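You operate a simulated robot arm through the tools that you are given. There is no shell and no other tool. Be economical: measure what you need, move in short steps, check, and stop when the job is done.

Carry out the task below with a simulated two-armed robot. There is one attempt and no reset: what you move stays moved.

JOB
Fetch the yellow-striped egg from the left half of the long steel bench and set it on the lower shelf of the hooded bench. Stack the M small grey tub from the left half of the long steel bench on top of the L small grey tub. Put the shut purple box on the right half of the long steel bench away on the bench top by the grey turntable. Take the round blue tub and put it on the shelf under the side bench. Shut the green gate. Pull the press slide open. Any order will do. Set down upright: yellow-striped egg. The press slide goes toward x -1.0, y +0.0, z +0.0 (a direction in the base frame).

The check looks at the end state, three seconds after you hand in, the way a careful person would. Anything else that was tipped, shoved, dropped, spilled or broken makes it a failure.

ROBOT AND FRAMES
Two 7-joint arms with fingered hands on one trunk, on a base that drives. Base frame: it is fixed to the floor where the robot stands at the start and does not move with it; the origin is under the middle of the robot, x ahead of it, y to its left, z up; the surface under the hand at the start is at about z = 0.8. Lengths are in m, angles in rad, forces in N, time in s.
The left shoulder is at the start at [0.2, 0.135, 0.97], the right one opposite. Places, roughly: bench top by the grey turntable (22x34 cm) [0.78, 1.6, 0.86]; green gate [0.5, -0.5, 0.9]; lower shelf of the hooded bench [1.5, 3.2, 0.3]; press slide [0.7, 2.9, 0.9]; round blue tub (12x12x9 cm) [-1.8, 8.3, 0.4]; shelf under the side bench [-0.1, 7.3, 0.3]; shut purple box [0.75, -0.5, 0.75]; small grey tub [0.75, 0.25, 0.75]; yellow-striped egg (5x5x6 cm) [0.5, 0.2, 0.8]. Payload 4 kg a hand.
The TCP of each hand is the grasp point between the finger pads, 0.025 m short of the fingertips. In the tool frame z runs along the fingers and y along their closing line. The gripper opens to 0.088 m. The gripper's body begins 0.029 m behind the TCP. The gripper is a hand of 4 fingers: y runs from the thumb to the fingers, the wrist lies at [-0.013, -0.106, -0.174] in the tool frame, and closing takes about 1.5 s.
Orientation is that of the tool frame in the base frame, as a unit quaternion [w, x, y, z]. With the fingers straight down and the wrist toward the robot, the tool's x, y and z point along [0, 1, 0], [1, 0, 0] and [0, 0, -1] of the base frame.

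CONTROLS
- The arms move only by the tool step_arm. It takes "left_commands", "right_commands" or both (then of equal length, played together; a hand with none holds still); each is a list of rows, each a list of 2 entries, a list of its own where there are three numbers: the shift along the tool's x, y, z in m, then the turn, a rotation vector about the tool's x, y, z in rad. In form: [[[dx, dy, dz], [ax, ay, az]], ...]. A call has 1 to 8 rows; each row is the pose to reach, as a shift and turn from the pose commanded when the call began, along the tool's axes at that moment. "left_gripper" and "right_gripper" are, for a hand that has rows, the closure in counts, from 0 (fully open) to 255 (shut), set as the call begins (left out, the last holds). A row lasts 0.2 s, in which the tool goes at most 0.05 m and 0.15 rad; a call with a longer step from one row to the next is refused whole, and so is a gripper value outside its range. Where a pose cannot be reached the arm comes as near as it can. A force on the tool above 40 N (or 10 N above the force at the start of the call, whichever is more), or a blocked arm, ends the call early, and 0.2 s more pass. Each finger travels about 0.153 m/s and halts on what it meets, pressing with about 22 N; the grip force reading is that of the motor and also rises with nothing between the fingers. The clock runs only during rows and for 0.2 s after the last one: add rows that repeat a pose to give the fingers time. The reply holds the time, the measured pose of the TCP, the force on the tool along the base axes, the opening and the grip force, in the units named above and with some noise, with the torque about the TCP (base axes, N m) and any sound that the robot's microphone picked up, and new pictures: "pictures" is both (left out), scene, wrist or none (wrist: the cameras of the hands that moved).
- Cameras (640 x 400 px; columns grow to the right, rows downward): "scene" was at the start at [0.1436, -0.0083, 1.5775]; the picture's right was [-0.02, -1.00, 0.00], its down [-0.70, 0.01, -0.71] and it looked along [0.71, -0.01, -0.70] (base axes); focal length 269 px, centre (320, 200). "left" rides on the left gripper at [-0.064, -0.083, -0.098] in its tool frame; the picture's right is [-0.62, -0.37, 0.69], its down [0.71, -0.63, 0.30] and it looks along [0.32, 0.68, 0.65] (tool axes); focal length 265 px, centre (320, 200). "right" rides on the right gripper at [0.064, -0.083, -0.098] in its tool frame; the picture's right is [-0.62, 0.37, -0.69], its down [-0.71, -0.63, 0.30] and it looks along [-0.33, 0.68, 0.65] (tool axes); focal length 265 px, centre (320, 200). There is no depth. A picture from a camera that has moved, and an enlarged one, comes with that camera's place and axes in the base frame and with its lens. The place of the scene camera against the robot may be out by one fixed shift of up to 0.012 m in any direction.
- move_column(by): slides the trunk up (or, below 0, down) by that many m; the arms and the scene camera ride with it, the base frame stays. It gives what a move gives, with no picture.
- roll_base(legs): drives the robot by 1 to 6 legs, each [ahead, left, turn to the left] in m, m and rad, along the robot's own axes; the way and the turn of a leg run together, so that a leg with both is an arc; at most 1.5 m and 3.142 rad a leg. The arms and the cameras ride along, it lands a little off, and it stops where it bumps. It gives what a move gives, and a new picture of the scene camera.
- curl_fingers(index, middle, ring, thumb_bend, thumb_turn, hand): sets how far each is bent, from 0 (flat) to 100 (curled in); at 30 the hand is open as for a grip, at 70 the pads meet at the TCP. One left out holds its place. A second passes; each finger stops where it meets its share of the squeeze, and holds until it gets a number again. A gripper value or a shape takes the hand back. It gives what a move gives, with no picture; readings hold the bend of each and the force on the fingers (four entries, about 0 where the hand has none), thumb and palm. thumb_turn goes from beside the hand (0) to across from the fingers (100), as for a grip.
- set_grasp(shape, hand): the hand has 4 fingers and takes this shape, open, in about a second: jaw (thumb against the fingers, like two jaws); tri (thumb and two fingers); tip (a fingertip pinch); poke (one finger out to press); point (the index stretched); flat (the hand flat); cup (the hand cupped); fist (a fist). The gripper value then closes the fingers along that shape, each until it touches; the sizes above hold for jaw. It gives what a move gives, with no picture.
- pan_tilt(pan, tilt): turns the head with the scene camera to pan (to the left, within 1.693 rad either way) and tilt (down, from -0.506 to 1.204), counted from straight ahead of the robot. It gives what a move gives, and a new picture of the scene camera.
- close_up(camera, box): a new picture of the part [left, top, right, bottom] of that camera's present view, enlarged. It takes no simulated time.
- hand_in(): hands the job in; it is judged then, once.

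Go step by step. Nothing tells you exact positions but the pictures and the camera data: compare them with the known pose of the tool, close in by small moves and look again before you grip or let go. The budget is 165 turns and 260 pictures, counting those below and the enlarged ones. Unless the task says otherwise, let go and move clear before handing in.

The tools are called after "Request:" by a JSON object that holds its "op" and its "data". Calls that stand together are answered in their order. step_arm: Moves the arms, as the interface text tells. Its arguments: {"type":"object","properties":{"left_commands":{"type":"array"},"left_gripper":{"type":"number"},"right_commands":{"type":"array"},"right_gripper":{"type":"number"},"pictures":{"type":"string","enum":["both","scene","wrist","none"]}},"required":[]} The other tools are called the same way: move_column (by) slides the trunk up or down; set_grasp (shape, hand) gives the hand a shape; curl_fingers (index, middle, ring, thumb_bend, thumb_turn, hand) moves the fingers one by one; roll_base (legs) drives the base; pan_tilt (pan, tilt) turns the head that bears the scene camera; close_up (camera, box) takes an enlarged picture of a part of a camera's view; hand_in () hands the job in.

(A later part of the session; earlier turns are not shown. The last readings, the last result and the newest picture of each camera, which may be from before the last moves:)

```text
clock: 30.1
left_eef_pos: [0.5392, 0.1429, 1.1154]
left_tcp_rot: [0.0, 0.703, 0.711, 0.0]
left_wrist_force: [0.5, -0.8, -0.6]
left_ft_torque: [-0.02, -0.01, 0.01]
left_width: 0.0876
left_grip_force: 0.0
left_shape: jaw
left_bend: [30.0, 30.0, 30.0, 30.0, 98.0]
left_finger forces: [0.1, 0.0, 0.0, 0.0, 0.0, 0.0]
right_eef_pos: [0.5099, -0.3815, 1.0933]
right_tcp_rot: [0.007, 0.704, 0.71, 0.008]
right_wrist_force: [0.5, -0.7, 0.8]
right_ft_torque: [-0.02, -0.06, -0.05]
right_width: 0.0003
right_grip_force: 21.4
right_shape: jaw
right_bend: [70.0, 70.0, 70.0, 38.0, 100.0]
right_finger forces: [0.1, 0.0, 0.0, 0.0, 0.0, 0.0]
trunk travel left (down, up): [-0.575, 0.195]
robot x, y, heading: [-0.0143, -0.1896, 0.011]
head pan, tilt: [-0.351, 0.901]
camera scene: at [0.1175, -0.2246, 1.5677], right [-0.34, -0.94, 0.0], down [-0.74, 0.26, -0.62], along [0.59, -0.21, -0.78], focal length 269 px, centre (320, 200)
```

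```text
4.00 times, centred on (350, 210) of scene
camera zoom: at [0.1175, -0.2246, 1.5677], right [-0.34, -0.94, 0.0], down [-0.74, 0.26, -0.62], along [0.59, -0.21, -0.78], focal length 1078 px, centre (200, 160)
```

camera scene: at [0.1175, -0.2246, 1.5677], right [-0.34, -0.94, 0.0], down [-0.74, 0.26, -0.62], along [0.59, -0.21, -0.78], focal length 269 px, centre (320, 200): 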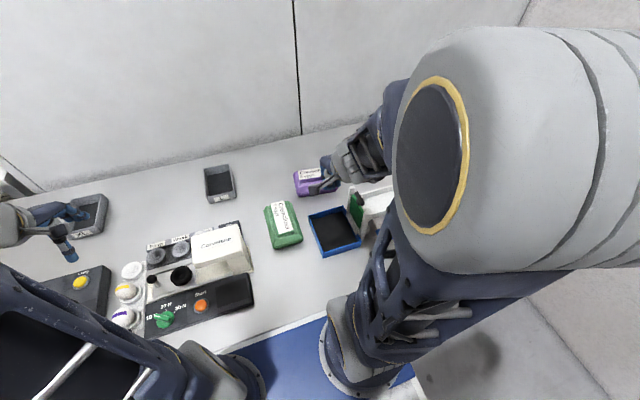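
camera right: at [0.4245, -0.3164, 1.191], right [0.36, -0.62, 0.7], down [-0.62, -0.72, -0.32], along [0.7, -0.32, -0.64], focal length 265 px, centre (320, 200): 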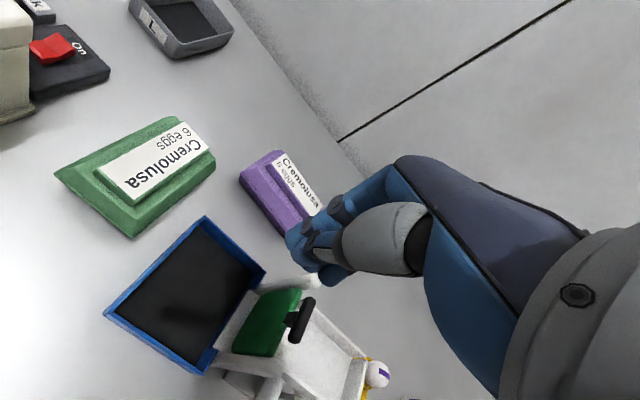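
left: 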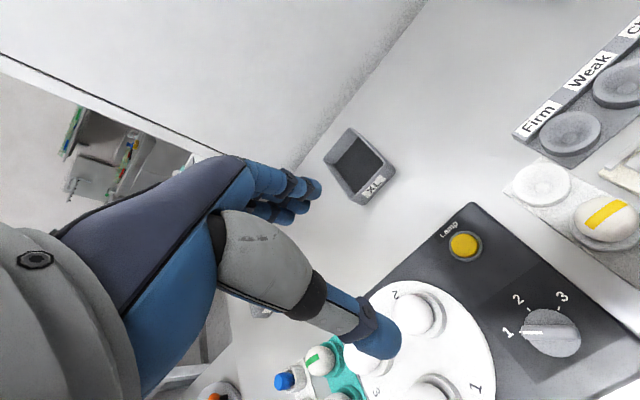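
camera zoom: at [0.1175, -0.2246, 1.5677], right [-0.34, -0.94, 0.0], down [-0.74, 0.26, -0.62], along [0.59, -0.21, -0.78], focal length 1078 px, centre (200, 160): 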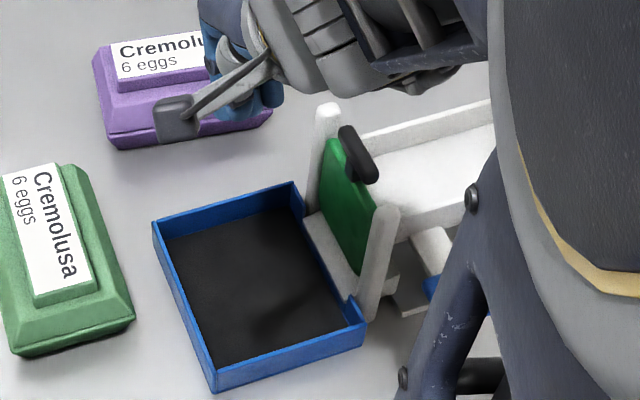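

The panel sits on the sill, so the gate is shut. Next the purple box: I open the hand and view it from a better place.

Request:
{"op": "step_arm", "data": {"right_commands": [[[-0.02, 0, -0.04], [0, 0, 0]], [[-0.06, 0.0, -0.06], [0, 0, 0]], [[-0.1, 0.03, -0.06], [0, 0, 0]], [[-0.13, 0.06, -0.06], [0, 0, 0]], [[-0.13, 0.06, -0.06], [0, 0, 0]]], "right_gripper": 0, "pictures": "wrist"}}

Request:
{"op": "pan_tilt", "data": {"pan": -0.2, "tilt": 0.7}}

Request:
{"op": "close_up", "data": {"camera": "scene", "box": [280, 200, 440, 300]}}

Request:
{"op": "close_up", "data": {"camera": "right", "box": [100, 60, 340, 210]}}

```text
clock: 31.3
left_eef_pos: [0.5398, 0.1444, 1.1154]
left_tcp_rot: [0.0, 0.703, 0.711, 0.0]
left_wrist_force: [-0.4, 0.3, 0.3]
left_ft_torque: [0.0, 0.03, 0.05]
left_width: 0.0875
left_grip_force: 0.1
left_shape: jaw
left_bend: [30.0, 30.0, 30.0, 30.0, 98.0]
left_finger forces: [0.0, 0.1, 0.1, 0.0, 0.0, 0.0]
right_eef_pos: [0.5704, -0.5126, 1.1583]
right_tcp_rot: [0.008, 0.704, 0.71, 0.008]
right_wrist_force: [-0.4, 0.0, 0.2]
right_ft_torque: [0.02, -0.03, 0.0]
right_width: 0.0875
right_grip_force: 0.1
right_shape: jaw
right_bend: [30.0, 30.0, 30.0, 30.0, 98.0]
right_finger forces: [0.0, 0.1, 0.0, 0.0, 0.0, 0.1]
trunk travel left (down, up): [-0.575, 0.195]
robot x, y, heading: [-0.0165, -0.1889, 0.01]
head pan, tilt: [-0.351, 0.901]
camera right: at [0.4849, -0.4475, 1.255], right [0.36, -0.62, 0.7], down [-0.62, -0.72, -0.32], along [0.7, -0.32, -0.64], focal length 265 px, centre (320, 200)
```

right: 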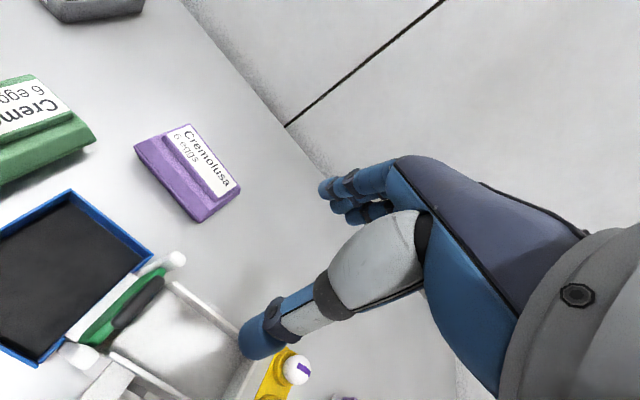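

```text
clock: 32.0
left_eef_pos: [0.5394, 0.1446, 1.1151]
left_tcp_rot: [0.0, 0.704, 0.71, -0.001]
left_wrist_force: [0.1, -0.1, -0.4]
left_ft_torque: [0.0, 0.01, 0.01]
left_width: 0.0877
left_grip_force: 0.1
left_shape: jaw
left_bend: [30.0, 30.0, 30.0, 30.0, 98.0]
left_finger forces: [0.0, 0.0, 0.0, 0.1, 0.0, 0.0]
right_eef_pos: [0.5715, -0.5118, 1.1584]
right_tcp_rot: [0.007, 0.705, 0.71, 0.008]
right_wrist_force: [-0.3, -0.6, 0.3]
right_ft_torque: [-0.02, 0.01, 0.0]
right_width: 0.0875
right_grip_force: 0.1
right_shape: jaw
right_bend: [30.0, 30.0, 30.0, 30.0, 98.0]
right_finger forces: [0.1, 0.1, 0.0, 0.1, 0.1, 0.0]
trunk travel left (down, up): [-0.575, 0.195]
robot x, y, heading: [-0.0187, -0.1898, 0.007]
head pan, tilt: [-0.201, 0.7]
camera scene: at [0.1298, -0.2155, 1.5837], right [-0.19, -0.98, 0.0], down [-0.63, 0.12, -0.76], along [0.75, -0.15, -0.64], focal length 269 px, centre (320, 200)
```

scene: 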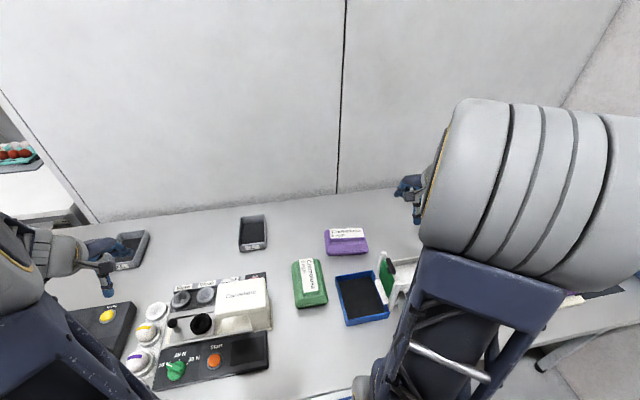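

```text
4.00 times, centred on (360, 250) of scene
camera zoom: at [0.1298, -0.2155, 1.5837], right [-0.19, -0.98, 0.0], down [-0.63, 0.12, -0.76], along [0.75, -0.15, -0.64], focal length 1078 px, centre (160, 0)
```

zoom: 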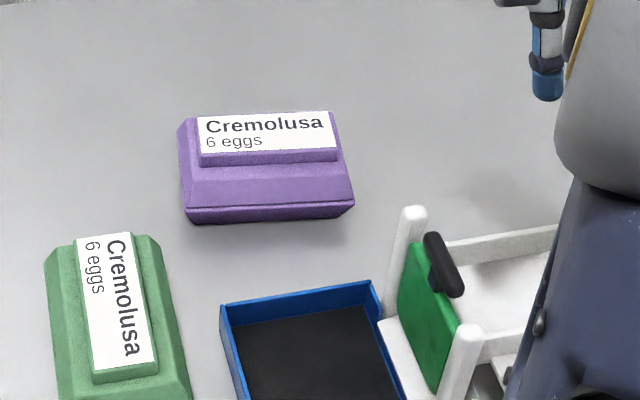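

```text
2.67 times, centred on (220, 135) of right
camera zoom: at [0.4849, -0.4472, 1.2549], right [0.36, -0.62, 0.7], down [-0.62, -0.72, -0.32], along [0.7, -0.32, -0.64], focal length 708 px, centre (587, 373)
```

zoom: 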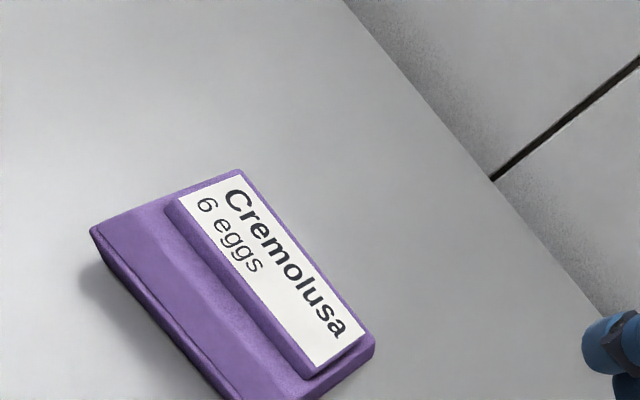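

The box's raised top block is about 4.5 cm wide (x 0.71–0.755), 11 cm long, centre y≈-0.43, top near z≈0.90, turned ~0.12 rad. I bring the open hand above it.

Request:
{"op": "step_arm", "data": {"right_commands": [[[0.02, 0.035, 0.0], [0, 0, 0.03]], [[0.04, 0.075, 0.01], [0, 0, 0.06]], [[0.06, 0.11, 0.03], [0, 0, 0.09]], [[0.08, 0.145, 0.055], [0, 0, 0.12]], [[0.083, 0.162, 0.1], [0, 0, 0.12]], [[0.083, 0.162, 0.13], [0, 0, 0.12]], [[0.083, 0.162, 0.13], [0, 0, 0.12]]], "pictures": "both"}}

Request:
{"op": "close_up", "data": {"camera": "scene", "box": [280, 180, 440, 280]}}

```text
clock: 33.6
left_eef_pos: [0.5397, 0.1448, 1.1157]
left_tcp_rot: [0.0, 0.703, 0.711, 0.0]
left_wrist_force: [0.4, -0.3, -0.5]
left_ft_torque: [-0.02, 0.01, -0.02]
left_width: 0.088
left_grip_force: 0.1
left_shape: jaw
left_bend: [30.0, 30.0, 30.0, 30.0, 98.0]
left_finger forces: [0.0, 0.1, 0.0, 0.0, 0.1, 0.1]
right_eef_pos: [0.7388, -0.427, 1.0268]
right_tcp_rot: [0.007, 0.746, 0.666, 0.009]
right_wrist_force: [-0.5, 0.3, 0.3]
right_ft_torque: [0.0, -0.03, 0.02]
right_width: 0.0876
right_grip_force: 0.1
right_shape: jaw
right_bend: [30.0, 30.0, 30.0, 30.0, 98.0]
right_finger forces: [0.0, 0.0, 0.1, 0.0, 0.1, 0.1]
trunk travel left (down, up): [-0.575, 0.195]
robot x, y, heading: [-0.0162, -0.1918, 0.006]
head pan, tilt: [-0.201, 0.7]
camera scene: at [0.1297, -0.2154, 1.5838], right [-0.19, -0.98, 0.0], down [-0.63, 0.12, -0.76], along [0.75, -0.15, -0.64], focal length 269 px, centre (320, 200)
camera right: at [0.6605, -0.353, 1.1241], right [0.28, -0.66, 0.7], down [-0.7, -0.64, -0.32], along [0.66, -0.4, -0.64], focal length 265 px, centre (320, 200)
```

scene: 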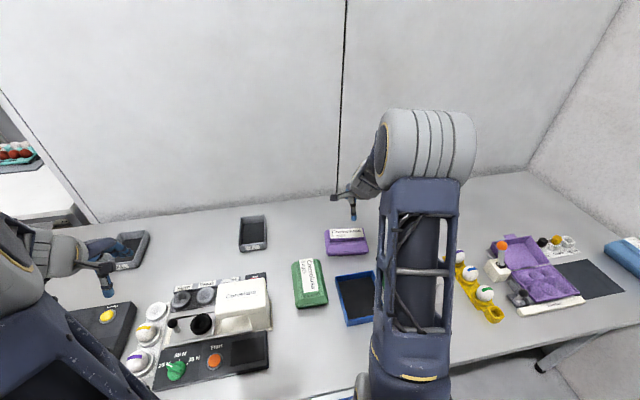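
right: 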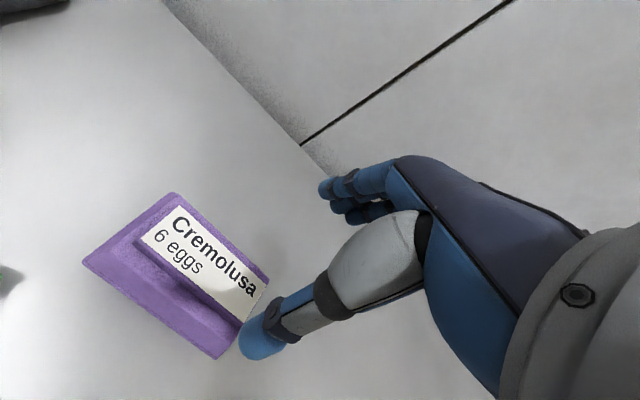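

```text
4.00 times, centred on (360, 230) of scene
camera zoom: at [0.1297, -0.2154, 1.5838], right [-0.19, -0.98, 0.0], down [-0.63, 0.12, -0.76], along [0.75, -0.15, -0.64], focal length 1078 px, centre (160, 80)
```

zoom: 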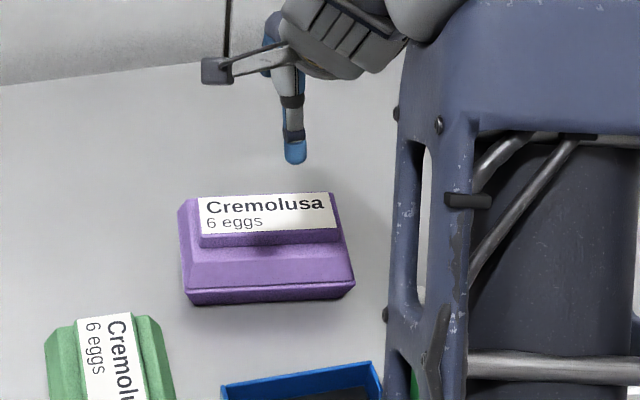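

I fix the centre slightly, half-close to about 6 cm and descend to just above the shoulder.

Request:
{"op": "step_arm", "data": {"right_commands": [[[0.01, 0.004, 0.03], [0, 0, 0]], [[0.01, 0.004, 0.06], [0, 0, 0]], [[0.01, 0.004, 0.08], [0, 0, 0]], [[0.01, 0.004, 0.093], [0, 0, 0]], [[0.01, 0.004, 0.093], [0, 0, 0]]], "right_gripper": 70, "pictures": "wrist"}}

Request:
{"op": "close_up", "data": {"camera": "scene", "box": [280, 180, 440, 280]}}

```text
clock: 34.8
left_eef_pos: [0.5409, 0.1437, 1.1152]
left_tcp_rot: [0.0, 0.704, 0.711, 0.0]
left_wrist_force: [0.1, -0.2, -0.1]
left_ft_torque: [0.01, 0.0, -0.01]
left_width: 0.0879
left_grip_force: 0.2
left_shape: jaw
left_bend: [30.0, 30.0, 30.0, 30.0, 98.0]
left_finger forces: [0.0, 0.0, 0.0, 0.0, 0.0, 0.0]
right_eef_pos: [0.745, -0.419, 0.936]
right_tcp_rot: [0.008, 0.746, 0.666, 0.009]
right_wrist_force: [-0.1, 2.0, -1.2]
right_ft_torque: [-0.01, 0.04, 0.01]
right_width: 0.0638
right_grip_force: 0.1
right_shape: jaw
right_bend: [27.0, 36.0, 33.0, 56.0, 99.0]
right_finger forces: [0.0, 0.0, 0.0, 0.1, 0.0, 0.1]
trunk travel left (down, up): [-0.575, 0.195]
robot x, y, heading: [-0.0156, -0.1933, 0.006]
head pan, tilt: [-0.201, 0.7]
camera right: at [0.6675, -0.3438, 1.0333], right [0.28, -0.66, 0.7], down [-0.7, -0.64, -0.32], along [0.66, -0.4, -0.64], focal length 265 px, centre (320, 200)
```

right: 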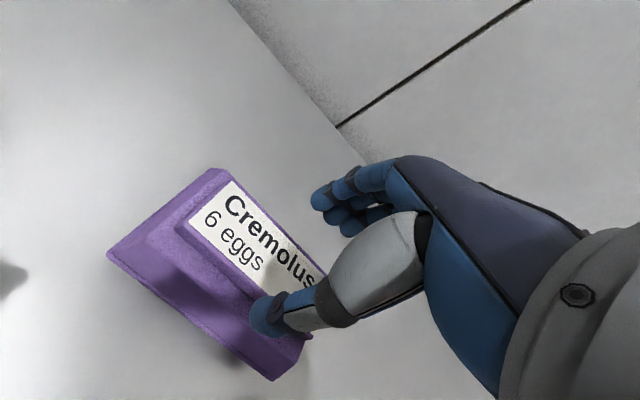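

```text
4.00 times, centred on (360, 230) of scene
camera zoom: at [0.1298, -0.2154, 1.5838], right [-0.19, -0.98, 0.0], down [-0.63, 0.12, -0.76], along [0.75, -0.15, -0.64], focal length 1078 px, centre (160, 80)
```

zoom: 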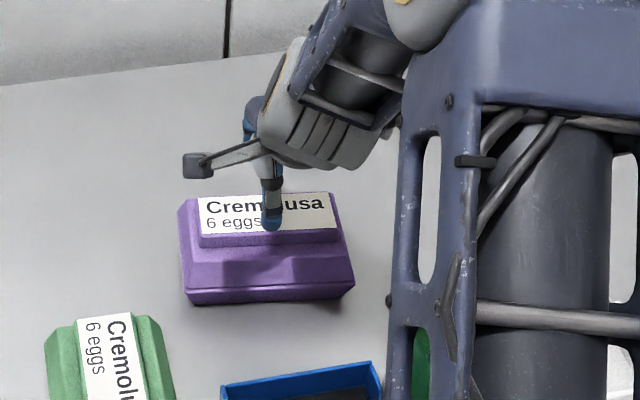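

Triangulating again puts the block top at z≈0.88 and its centre at x≈0.757. I shift 12 mm forward and go down in small rows.

Request:
{"op": "step_arm", "data": {"right_commands": [[[0, 0.012, 0.01], [0, 0, 0]], [[0, 0.012, 0.02], [0, 0, 0]], [[0, 0.012, 0.028], [0, 0, 0]], [[0, 0.012, 0.036], [0, 0, 0]], [[0, 0.012, 0.036], [0, 0, 0]]], "pictures": "wrist"}}

Request:
{"op": "close_up", "data": {"camera": "scene", "box": [320, 200, 400, 250]}}

```text
clock: 36.0
left_eef_pos: [0.5399, 0.1435, 1.1141]
left_tcp_rot: [0.0, 0.703, 0.711, 0.001]
left_wrist_force: [0.0, -0.3, 0.2]
left_ft_torque: [-0.01, -0.01, -0.02]
left_width: 0.0881
left_grip_force: 0.0
left_shape: jaw
left_bend: [30.0, 30.0, 30.0, 30.0, 98.0]
left_finger forces: [0.1, 0.1, 0.0, 0.0, 0.0, 0.0]
right_eef_pos: [0.7584, -0.4202, 0.9008]
right_tcp_rot: [0.009, 0.747, 0.665, 0.007]
right_wrist_force: [0.0, 0.7, 0.1]
right_ft_torque: [-0.01, -0.01, 0.01]
right_width: 0.0642
right_grip_force: 0.0
right_shape: jaw
right_bend: [27.0, 36.0, 33.0, 56.0, 99.0]
right_finger forces: [0.0, 0.1, 0.0, 0.0, 0.1, 0.0]
trunk travel left (down, up): [-0.575, 0.195]
robot x, y, heading: [-0.0167, -0.1918, 0.008]
head pan, tilt: [-0.201, 0.7]
camera right: at [0.6806, -0.346, 0.9978], right [0.28, -0.66, 0.7], down [-0.7, -0.64, -0.32], along [0.66, -0.4, -0.64], focal length 265 px, centre (320, 200)
```

right: 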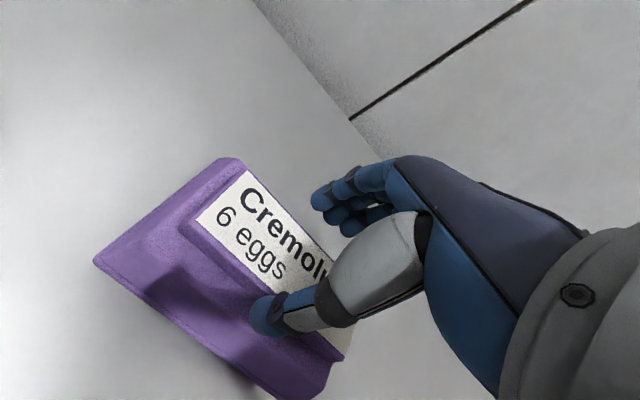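

```text
8.00 times, centred on (360, 225) of scene
camera zoom: at [0.1298, -0.2155, 1.5838], right [-0.19, -0.98, 0.0], down [-0.63, 0.12, -0.76], along [0.75, -0.15, -0.64], focal length 2155 px, centre (0, 0)
```

zoom: 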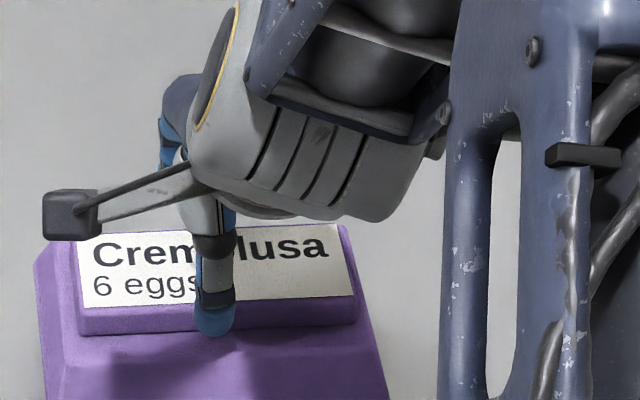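

The thumb is just in front of the block's face. Down 10 mm more, then close.

Request:
{"op": "step_arm", "data": {"right_commands": [[[0, 0, 0.004], [0, 0, 0]], [[0, 0, 0.008], [0, 0, 0]], [[0, 0, 0.01], [0, 0, 0]]], "pictures": "none"}}

Request:
{"op": "step_arm", "data": {"right_commands": [[[0, 0, 0], [0, 0, 0]], [[0, 0, 0], [0, 0, 0]], [[0, 0, 0], [0, 0, 0]], [[0, 0, 0], [0, 0, 0]], [[0, 0, 0], [0, 0, 0]], [[0, 0, 0], [0, 0, 0]]], "right_gripper": 255, "pictures": "wrist"}}

Request:
{"op": "close_up", "data": {"camera": "scene", "box": [320, 200, 400, 250]}}

```text
clock: 36.8
left_eef_pos: [0.5399, 0.1454, 1.1146]
left_tcp_rot: [0.0, 0.703, 0.711, 0.0]
left_wrist_force: [-0.6, 0.4, 0.7]
left_ft_torque: [0.0, 0.02, 0.02]
left_width: 0.0877
left_grip_force: 0.1
left_shape: jaw
left_bend: [30.0, 30.0, 30.0, 30.0, 98.0]
left_finger forces: [0.0, 0.0, 0.0, 0.0, 0.0, 0.0]
right_eef_pos: [0.7567, -0.4212, 0.8921]
right_tcp_rot: [0.007, 0.746, 0.666, 0.008]
right_wrist_force: [-0.1, -0.8, 0.2]
right_ft_torque: [0.03, -0.02, 0.0]
right_width: 0.0641
right_grip_force: 0.1
right_shape: jaw
right_bend: [27.0, 36.0, 33.0, 56.0, 99.0]
right_finger forces: [0.0, 0.1, 0.0, 0.0, 0.0, 0.0]
trunk travel left (down, up): [-0.575, 0.195]
robot x, y, heading: [-0.017, -0.1869, 0.013]
head pan, tilt: [-0.201, 0.7]
```

```text
clock: 38.2
left_eef_pos: [0.5391, 0.1443, 1.1147]
left_tcp_rot: [0.0, 0.704, 0.71, 0.0]
left_wrist_force: [0.5, -0.5, 0.5]
left_ft_torque: [-0.02, 0.01, -0.05]
left_width: 0.0877
left_grip_force: 0.1
left_shape: jaw
left_bend: [30.0, 30.0, 30.0, 30.0, 98.0]
left_finger forces: [0.0, 0.0, 0.0, 0.0, 0.0, 0.0]
right_eef_pos: [0.7568, -0.4203, 0.8913]
right_tcp_rot: [0.008, 0.746, 0.666, 0.009]
right_wrist_force: [-1.3, 0.0, -0.3]
right_ft_torque: [0.01, 0.03, 0.08]
right_width: 0.0432
right_grip_force: 21.8
right_shape: jaw
right_bend: [74.0, 48.0, 46.0, 66.0, 100.0]
right_finger forces: [11.2, 6.0, 2.6, 0.0, 20.2, 0.0]
trunk travel left (down, up): [-0.575, 0.195]
robot x, y, heading: [-0.0183, -0.1931, 0.007]
head pan, tilt: [-0.201, 0.7]
camera right: at [0.6792, -0.3458, 0.9883], right [0.28, -0.66, 0.7], down [-0.7, -0.64, -0.32], along [0.66, -0.4, -0.64], focal length 265 px, centre (320, 200)
```

right: 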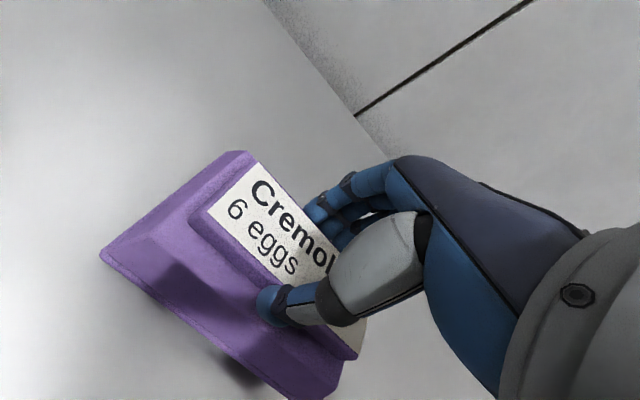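

```text
8.00 times, centred on (360, 225) of scene
camera zoom: at [0.1299, -0.2155, 1.5838], right [-0.19, -0.98, 0.0], down [-0.63, 0.12, -0.76], along [0.75, -0.15, -0.64], focal length 2155 px, centre (0, 0)
```

zoom: 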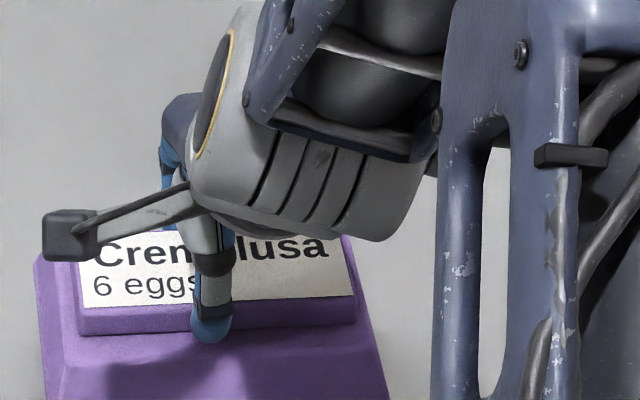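

The block is gripped (0.043 m, forces on all). I lift 4 cm and check the whole box comes.

Request:
{"op": "step_arm", "data": {"right_commands": [[[0, 0, -0.01], [0, 0, 0]], [[0, 0, -0.025], [0, 0, 0]], [[0, 0, -0.04], [0, 0, 0]], [[0, 0, -0.04], [0, 0, 0]]], "pictures": "both"}}

Request:
{"op": "close_up", "data": {"camera": "scene", "box": [280, 180, 440, 280]}}

```text
clock: 39.2
left_eef_pos: [0.5394, 0.1445, 1.1155]
left_tcp_rot: [0.0, 0.703, 0.711, 0.0]
left_wrist_force: [-0.8, 0.7, 0.0]
left_ft_torque: [-0.03, -0.01, 0.01]
left_width: 0.0879
left_grip_force: 0.1
left_shape: jaw
left_bend: [30.0, 30.0, 30.0, 30.0, 98.0]
left_finger forces: [0.0, 0.0, 0.0, 0.1, 0.1, 0.0]
right_eef_pos: [0.7574, -0.422, 0.9315]
right_tcp_rot: [0.008, 0.746, 0.666, 0.008]
right_wrist_force: [0.6, -0.5, -4.3]
right_ft_torque: [0.05, -0.01, -0.05]
right_width: 0.0435
right_grip_force: 21.8
right_shape: jaw
right_bend: [74.0, 49.0, 46.0, 66.0, 99.0]
right_finger forces: [11.6, 5.8, 2.7, 0.1, 20.1, 0.0]
trunk travel left (down, up): [-0.575, 0.195]
robot x, y, heading: [-0.0113, -0.1954, 0.01]
head pan, tilt: [-0.201, 0.7]
camera scene: at [0.13, -0.2155, 1.5837], right [-0.19, -0.98, 0.0], down [-0.63, 0.12, -0.76], along [0.75, -0.15, -0.64], focal length 269 px, centre (320, 200)
camera right: at [0.6782, -0.3471, 1.0288], right [0.28, -0.66, 0.7], down [-0.7, -0.64, -0.32], along [0.66, -0.4, -0.64], focal length 265 px, centre (320, 200)
```

scene: 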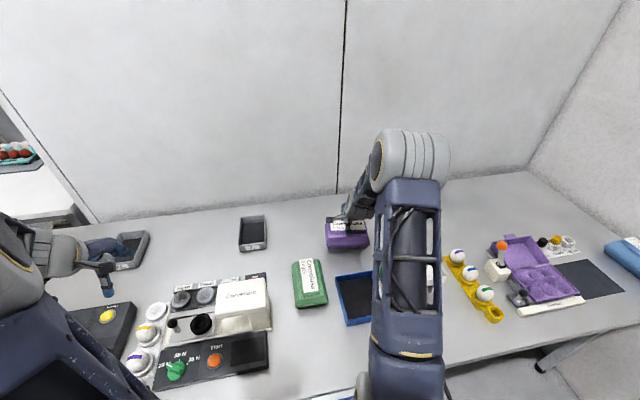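
right: 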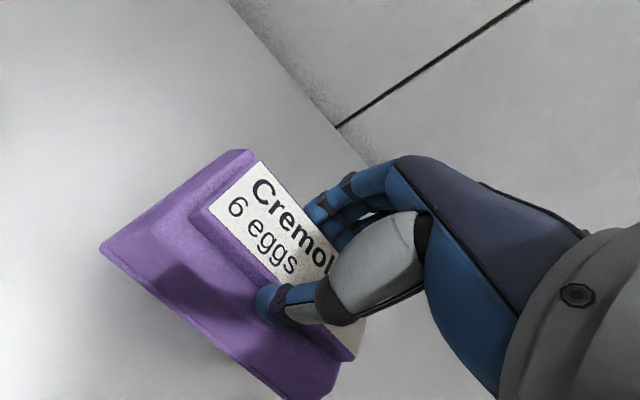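

```text
4.00 times, centred on (360, 230) of scene
camera zoom: at [0.13, -0.2155, 1.5837], right [-0.19, -0.98, 0.0], down [-0.63, 0.12, -0.76], along [0.75, -0.15, -0.64], focal length 1078 px, centre (160, 80)
```

zoom: 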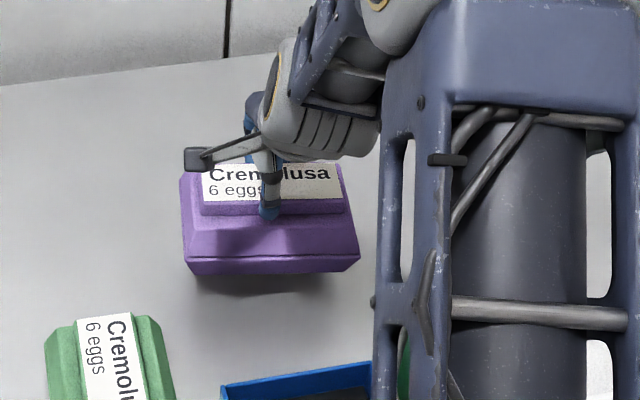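

The whole box lifts (≈4 N). I raise it and draw it in, then drive left so the left hand can work on the M tub.

Request:
{"op": "step_arm", "data": {"right_commands": [[[0, 0, -0.045], [0, 0, 0]], [[0, 0, -0.09], [0, 0, 0]], [[0, -0.02, -0.13], [0, 0, 0]], [[0, -0.05, -0.16], [0, 0, 0]], [[0, -0.09, -0.18], [0, 0, 0]], [[0, -0.12, -0.19], [0, 0, 0]]], "pictures": "none"}}

Request:
{"op": "roll_base", "data": {"legs": [[0, 0.62, 0]]}}

Request:
{"op": "close_up", "data": {"camera": "left", "box": [0, 0, 640, 400]}}

Request:
{"op": "pan_tilt", "data": {"pan": 0.1, "tilt": 0.75}}

```text
clock: 40.6
left_eef_pos: [0.5395, 0.1452, 1.1154]
left_tcp_rot: [-0.001, 0.703, 0.711, 0.001]
left_wrist_force: [0.3, -1.2, -0.7]
left_ft_torque: [0.01, -0.01, -0.01]
left_width: 0.0876
left_grip_force: 0.0
left_shape: jaw
left_bend: [30.0, 30.0, 30.0, 30.0, 98.0]
left_finger forces: [0.0, 0.0, 0.0, 0.1, 0.1, 0.1]
right_eef_pos: [0.6306, -0.4072, 1.1216]
right_tcp_rot: [0.008, 0.746, 0.666, 0.009]
right_wrist_force: [0.3, 0.1, -4.3]
right_ft_torque: [0.02, -0.06, -0.02]
right_width: 0.0432
right_grip_force: 22.0
right_shape: jaw
right_bend: [74.0, 49.0, 46.0, 66.0, 99.0]
right_finger forces: [11.6, 6.0, 2.7, 0.0, 20.2, 0.0]
trunk travel left (down, up): [-0.575, 0.195]
robot x, y, heading: [-0.0135, -0.1951, 0.01]
head pan, tilt: [-0.201, 0.7]
```

```text
clock: 44.1
left_eef_pos: [0.5392, 0.7696, 1.1151]
left_tcp_rot: [0.0, 0.707, 0.707, -0.001]
left_wrist_force: [-1.1, -0.3, -0.2]
left_ft_torque: [0.0, 0.0, -0.02]
left_width: 0.0878
left_grip_force: 0.1
left_shape: jaw
left_bend: [30.0, 30.0, 30.0, 30.0, 98.0]
left_finger forces: [0.0, 0.0, 0.0, 0.0, 0.0, 0.1]
right_eef_pos: [0.6261, 0.2157, 1.1224]
right_tcp_rot: [0.008, 0.749, 0.663, 0.007]
right_wrist_force: [-0.5, -0.2, -3.9]
right_ft_torque: [-0.01, 0.01, 0.0]
right_width: 0.0436
right_grip_force: 22.0
right_shape: jaw
right_bend: [74.0, 49.0, 46.0, 66.0, 99.0]
right_finger forces: [11.7, 5.9, 2.7, 0.1, 20.4, 0.1]
trunk travel left (down, up): [-0.575, 0.195]
robot x, y, heading: [-0.0168, 0.4367, 0.0]
head pan, tilt: [-0.201, 0.7]
camera scene: at [0.1267, 0.4129, 1.5838], right [-0.2, -0.98, 0.0], down [-0.63, 0.13, -0.76], along [0.75, -0.15, -0.64], focal length 269 px, centre (320, 200)
```

scene: 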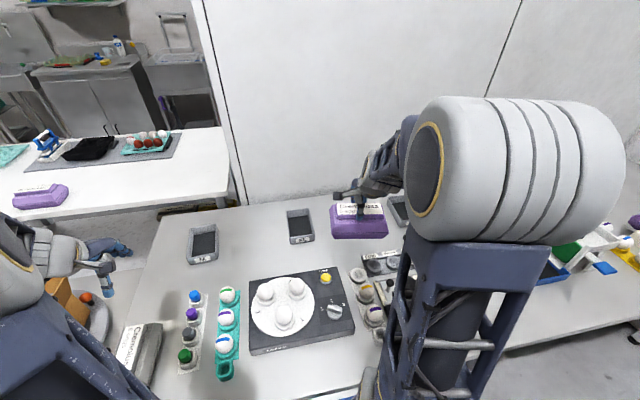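

```text
1.00 times, centred on (320, 200) of left (not enlarged: the box is as wide or as high as the picture)
camera zoom: at [0.4563, 0.7036, 1.2123], right [-0.37, -0.62, -0.69], down [-0.63, 0.71, -0.3], along [0.68, 0.33, -0.65], focal length 265 px, centre (320, 200)
```

zoom: 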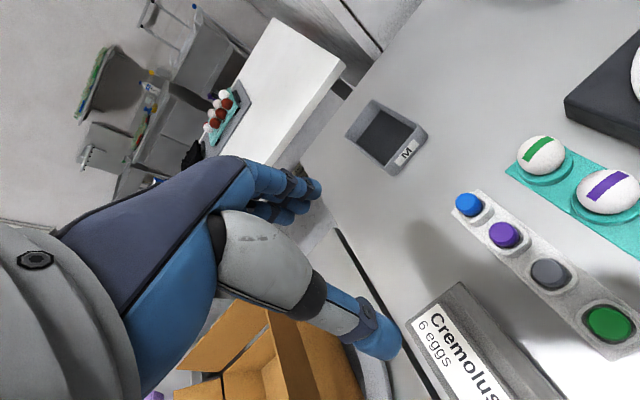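

```text
clock: 44.9
left_eef_pos: [0.5387, 0.7689, 1.1163]
left_tcp_rot: [0.0, 0.707, 0.708, 0.0]
left_wrist_force: [-0.9, -0.8, 0.8]
left_ft_torque: [0.0, -0.01, 0.02]
left_width: 0.0877
left_grip_force: 0.0
left_shape: jaw
left_bend: [30.0, 30.0, 30.0, 30.0, 98.0]
left_finger forces: [0.0, 0.0, 0.0, 0.1, 0.0, 0.0]
right_eef_pos: [0.6267, 0.2169, 1.1204]
right_tcp_rot: [0.007, 0.749, 0.663, 0.008]
right_wrist_force: [-0.1, 0.3, -5.0]
right_ft_torque: [0.0, -0.03, 0.0]
right_width: 0.0433
right_grip_force: 21.9
right_shape: jaw
right_bend: [74.0, 49.0, 46.0, 66.0, 99.0]
right_finger forces: [11.5, 5.9, 2.6, 0.0, 20.2, 0.1]
trunk travel left (down, up): [-0.575, 0.195]
robot x, y, heading: [-0.0183, 0.4338, 0.001]
head pan, tilt: [0.099, 0.75]
camera scene: at [0.1259, 0.438, 1.5795], right [0.1, -1.0, 0.0], down [-0.68, -0.07, -0.73], along [0.73, 0.07, -0.68], focal length 269 px, centre (320, 200)
```

scene: 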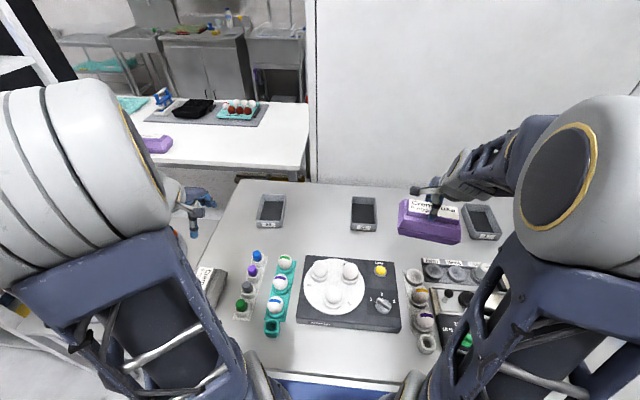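

Request:
{"op": "close_up", "data": {"camera": "scene", "box": [240, 180, 400, 260]}}

Request:
{"op": "close_up", "data": {"camera": "left", "box": [320, 80, 480, 180]}}

Request:
{"op": "close_up", "data": {"camera": "scene", "box": [390, 180, 550, 280]}}

```text
4.00 times, centred on (320, 220) of scene
camera zoom: at [0.1259, 0.438, 1.5795], right [0.1, -1.0, 0.0], down [-0.68, -0.07, -0.73], along [0.73, 0.07, -0.68], focal length 1078 px, centre (320, 120)
```

zoom: 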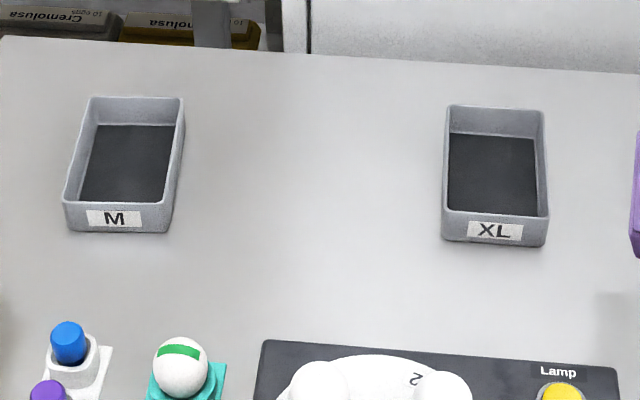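

```text
4.00 times, centred on (400, 130) of left
camera zoom: at [0.4563, 0.7036, 1.2123], right [-0.37, -0.62, -0.69], down [-0.63, 0.71, -0.3], along [0.68, 0.33, -0.65], focal length 1062 px, centre (0, 480)
```

zoom: 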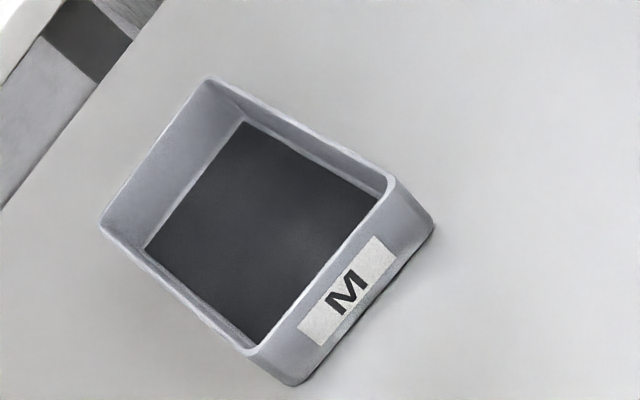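

```text
4.00 times, centred on (470, 230) of scene
camera zoom: at [0.1259, 0.438, 1.5795], right [0.1, -1.0, 0.0], down [-0.68, -0.07, -0.73], along [0.73, 0.07, -0.68], focal length 1078 px, centre (-280, 80)
```

zoom: 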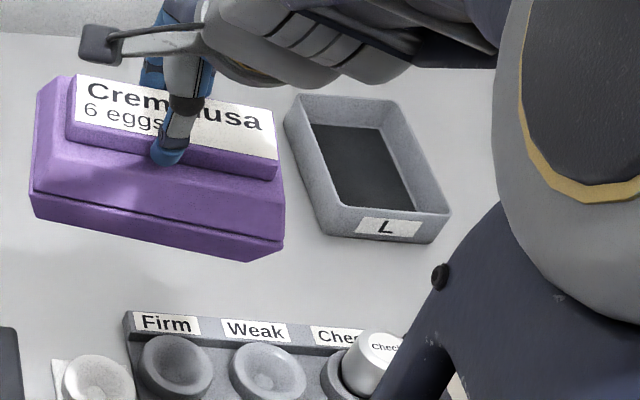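

The tubs are about 10×15 cm with rims at z≈0.805; the M tub's front wall is near (0.813, 0.705), yawed +0.1 rad. I bring the left hand above that wall to straddle it (thumb outside, fingers inside).

Request:
{"op": "step_arm", "data": {"left_commands": [[[-0.01, 0.045, 0.0], [0, 0, -0.03]], [[-0.02, 0.09, 0.0], [0, 0, -0.06]], [[-0.03, 0.135, 0.0], [0, 0, -0.1]], [[-0.045, 0.18, 0.01], [0, 0, -0.1]], [[-0.055, 0.225, 0.02], [0, 0, -0.1]], [[-0.062, 0.265, 0.05], [0, 0, -0.1]], [[-0.062, 0.275, 0.095], [0, 0, -0.1]], [[-0.062, 0.275, 0.14], [0, 0, -0.1]]], "pictures": "both"}}

Request:
{"op": "close_up", "data": {"camera": "scene", "box": [200, 150, 360, 250]}}

```text
refused: row 6 steps farther than a row can; nothing moved
```

```text
4.00 times, centred on (280, 200) of scene
camera zoom: at [0.1259, 0.438, 1.5795], right [0.1, -1.0, 0.0], down [-0.68, -0.07, -0.73], along [0.73, 0.07, -0.68], focal length 1078 px, centre (480, 200)
```

zoom: 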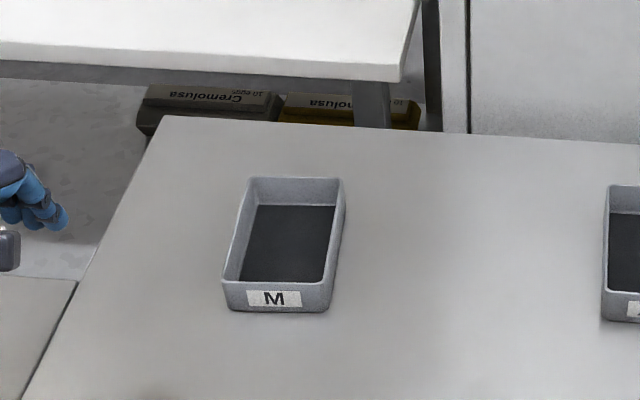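

One row was too long; I resend it with shorter rows.

Request:
{"op": "step_arm", "data": {"left_commands": [[[-0.01, 0.045, 0.0], [0, 0, -0.03]], [[-0.02, 0.09, 0.0], [0, 0, -0.06]], [[-0.03, 0.135, 0.0], [0, 0, -0.1]], [[-0.045, 0.18, 0.01], [0, 0, -0.1]], [[-0.055, 0.225, 0.02], [0, 0, -0.1]], [[-0.062, 0.262, 0.045], [0, 0, -0.1]], [[-0.062, 0.275, 0.09], [0, 0, -0.1]], [[-0.062, 0.275, 0.135], [0, 0, -0.1]]], "pictures": "both"}}

Request:
{"op": "close_up", "data": {"camera": "scene", "box": [200, 150, 360, 250]}}

```text
clock: 46.7
left_eef_pos: [0.8122, 0.7057, 0.977]
left_tcp_rot: [0.001, 0.67, 0.742, 0.002]
left_wrist_force: [0.4, 0.2, 0.5]
left_ft_torque: [0.03, -0.02, -0.01]
left_width: 0.0878
left_grip_force: 0.0
left_shape: jaw
left_bend: [30.0, 30.0, 30.0, 30.0, 98.0]
left_finger forces: [0.0, 0.1, 0.1, 0.1, 0.1, 0.1]
right_eef_pos: [0.626, 0.2176, 1.121]
right_tcp_rot: [0.007, 0.749, 0.663, 0.009]
right_wrist_force: [0.0, 0.3, -3.6]
right_ft_torque: [0.0, -0.03, 0.03]
right_width: 0.0432
right_grip_force: 22.3
right_shape: jaw
right_bend: [74.0, 49.0, 46.0, 66.0, 99.0]
right_finger forces: [11.7, 5.9, 2.7, 0.1, 20.3, 0.0]
trunk travel left (down, up): [-0.575, 0.195]
robot x, y, heading: [-0.016, 0.437, -0.001]
head pan, tilt: [0.099, 0.75]
camera scene: at [0.1256, 0.4379, 1.5796], right [0.1, -0.99, 0.0], down [-0.68, -0.07, -0.73], along [0.73, 0.07, -0.68], focal length 269 px, centre (320, 200)
camera left: at [0.7361, 0.6315, 1.0745], right [-0.3, -0.65, -0.69], down [-0.7, 0.65, -0.3], along [0.65, 0.39, -0.65], focal length 265 px, centre (320, 200)
```

scene: 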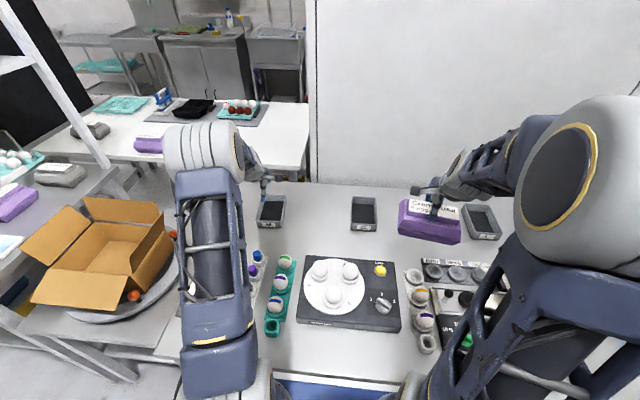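
left: 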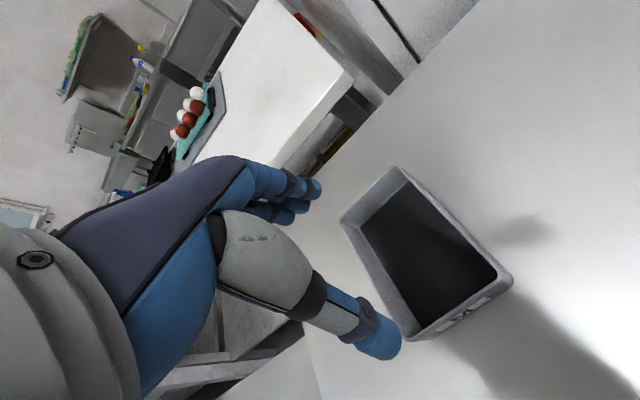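

```text
4.00 times, centred on (280, 200) of scene
camera zoom: at [0.1256, 0.4379, 1.5796], right [0.1, -0.99, 0.0], down [-0.68, -0.07, -0.73], along [0.73, 0.07, -0.68], focal length 1078 px, centre (480, 200)
```

zoom: 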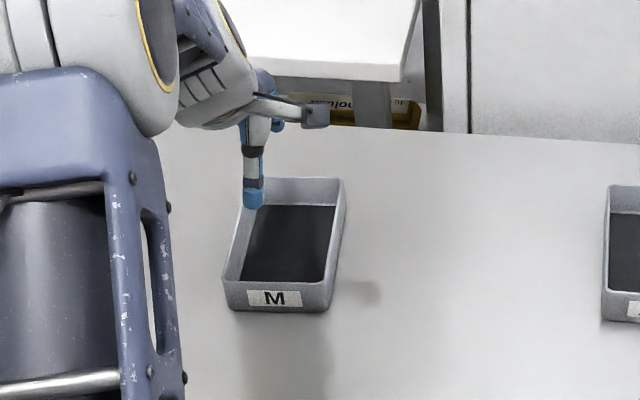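

The wrist view places the front wall nearer, x≈0.783. I shift back 30 mm, go down 7 cm and recheck.

Request:
{"op": "step_arm", "data": {"left_commands": [[[0.003, -0.03, 0.02], [0, 0, 0]], [[0.003, -0.03, 0.05], [0, 0, 0]], [[0.003, -0.03, 0.08], [0, 0, 0]], [[0.003, -0.03, 0.08], [0, 0, 0]]], "pictures": "wrist"}}

Request:
{"op": "close_up", "data": {"camera": "scene", "box": [240, 180, 320, 230]}}

```text
clock: 47.7
left_eef_pos: [0.7834, 0.7077, 0.8963]
left_tcp_rot: [0.001, 0.671, 0.742, 0.001]
left_wrist_force: [0.0, -0.1, -0.1]
left_ft_torque: [0.06, -0.01, -0.01]
left_width: 0.0877
left_grip_force: 0.2
left_shape: jaw
left_bend: [30.0, 30.0, 30.0, 30.0, 98.0]
left_finger forces: [0.0, 0.0, 0.0, 0.1, 0.0, 0.1]
right_eef_pos: [0.6265, 0.2175, 1.1212]
right_tcp_rot: [0.007, 0.748, 0.663, 0.008]
right_wrist_force: [0.4, 0.3, -4.9]
right_ft_torque: [0.0, -0.02, 0.05]
right_width: 0.0434
right_grip_force: 21.8
right_shape: jaw
right_bend: [74.0, 49.0, 46.0, 66.0, 99.0]
right_finger forces: [11.6, 5.9, 2.7, 0.0, 20.4, 0.0]
trunk travel left (down, up): [-0.575, 0.195]
robot x, y, heading: [-0.0173, 0.4362, -0.001]
head pan, tilt: [0.099, 0.75]
camera left: at [0.7071, 0.6341, 0.9954], right [-0.3, -0.65, -0.69], down [-0.7, 0.65, -0.3], along [0.65, 0.39, -0.65], focal length 265 px, centre (320, 200)
```

left: 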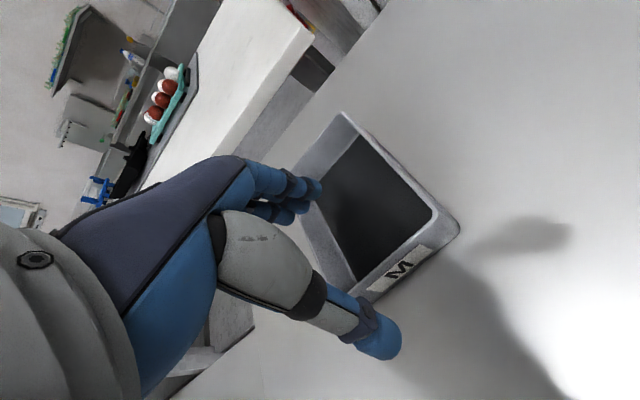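

```text
8.00 times, centred on (280, 205) of scene
camera zoom: at [0.1259, 0.438, 1.5795], right [0.1, -0.99, 0.0], down [-0.68, -0.07, -0.73], along [0.73, 0.07, -0.68], focal length 2155 px, centre (640, 160)
```

zoom: 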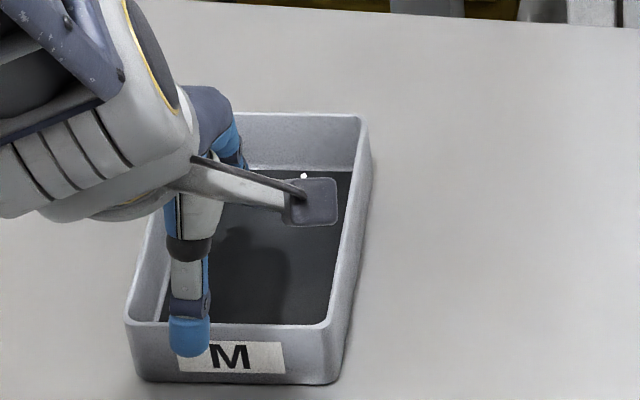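

Now consistent: wall x≈0.777, rim z≈0.85, table≈0.80. I shift 6 mm and lower 4 cm so the wall is between thumb and fingers.

Request:
{"op": "step_arm", "data": {"left_commands": [[[0, -0.006, 0.01], [0, 0, 0]], [[0, -0.006, 0.02], [0, 0, 0]], [[0, -0.006, 0.03], [0, 0, 0]], [[0, -0.006, 0.038], [0, 0, 0]], [[0, -0.006, 0.038], [0, 0, 0]]], "pictures": "wrist"}}

Request:
{"op": "close_up", "data": {"camera": "scene", "box": [240, 180, 320, 230]}}

```text
clock: 48.9
left_eef_pos: [0.7784, 0.7086, 0.8614]
left_tcp_rot: [0.0, 0.67, 0.743, -0.001]
left_wrist_force: [0.3, 0.1, 0.0]
left_ft_torque: [0.0, 0.02, 0.0]
left_width: 0.0877
left_grip_force: 0.0
left_shape: jaw
left_bend: [30.0, 30.0, 30.0, 30.0, 98.0]
left_finger forces: [0.1, 0.1, 0.0, 0.0, 0.0, 0.1]
right_eef_pos: [0.6272, 0.2181, 1.121]
right_tcp_rot: [0.007, 0.749, 0.662, 0.008]
right_wrist_force: [-0.9, 0.5, -5.5]
right_ft_torque: [0.04, -0.02, 0.01]
right_width: 0.0433
right_grip_force: 22.2
right_shape: jaw
right_bend: [74.0, 49.0, 46.0, 66.0, 99.0]
right_finger forces: [11.6, 5.9, 2.7, 0.0, 20.4, 0.0]
trunk travel left (down, up): [-0.575, 0.195]
robot x, y, heading: [-0.0166, 0.4359, -0.0]
head pan, tilt: [0.099, 0.75]
camera left: at [0.7014, 0.6341, 0.9587], right [-0.3, -0.65, -0.69], down [-0.7, 0.65, -0.3], along [0.65, 0.39, -0.65], focal length 265 px, centre (320, 200)
```

left: 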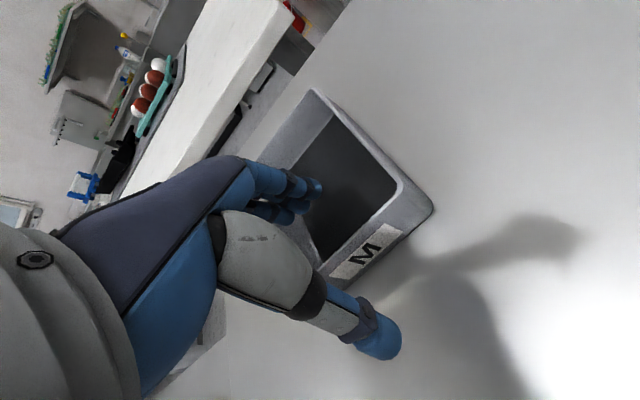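

```text
8.00 times, centred on (280, 205) of scene
camera zoom: at [0.1259, 0.438, 1.5795], right [0.1, -0.99, 0.0], down [-0.68, -0.07, -0.73], along [0.73, 0.07, -0.68], focal length 2155 px, centre (640, 160)
```

zoom: 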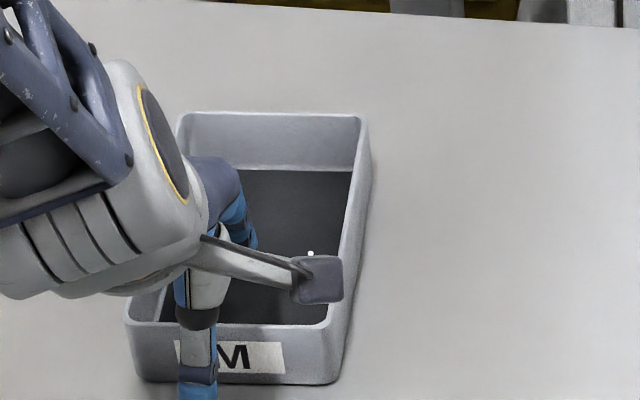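

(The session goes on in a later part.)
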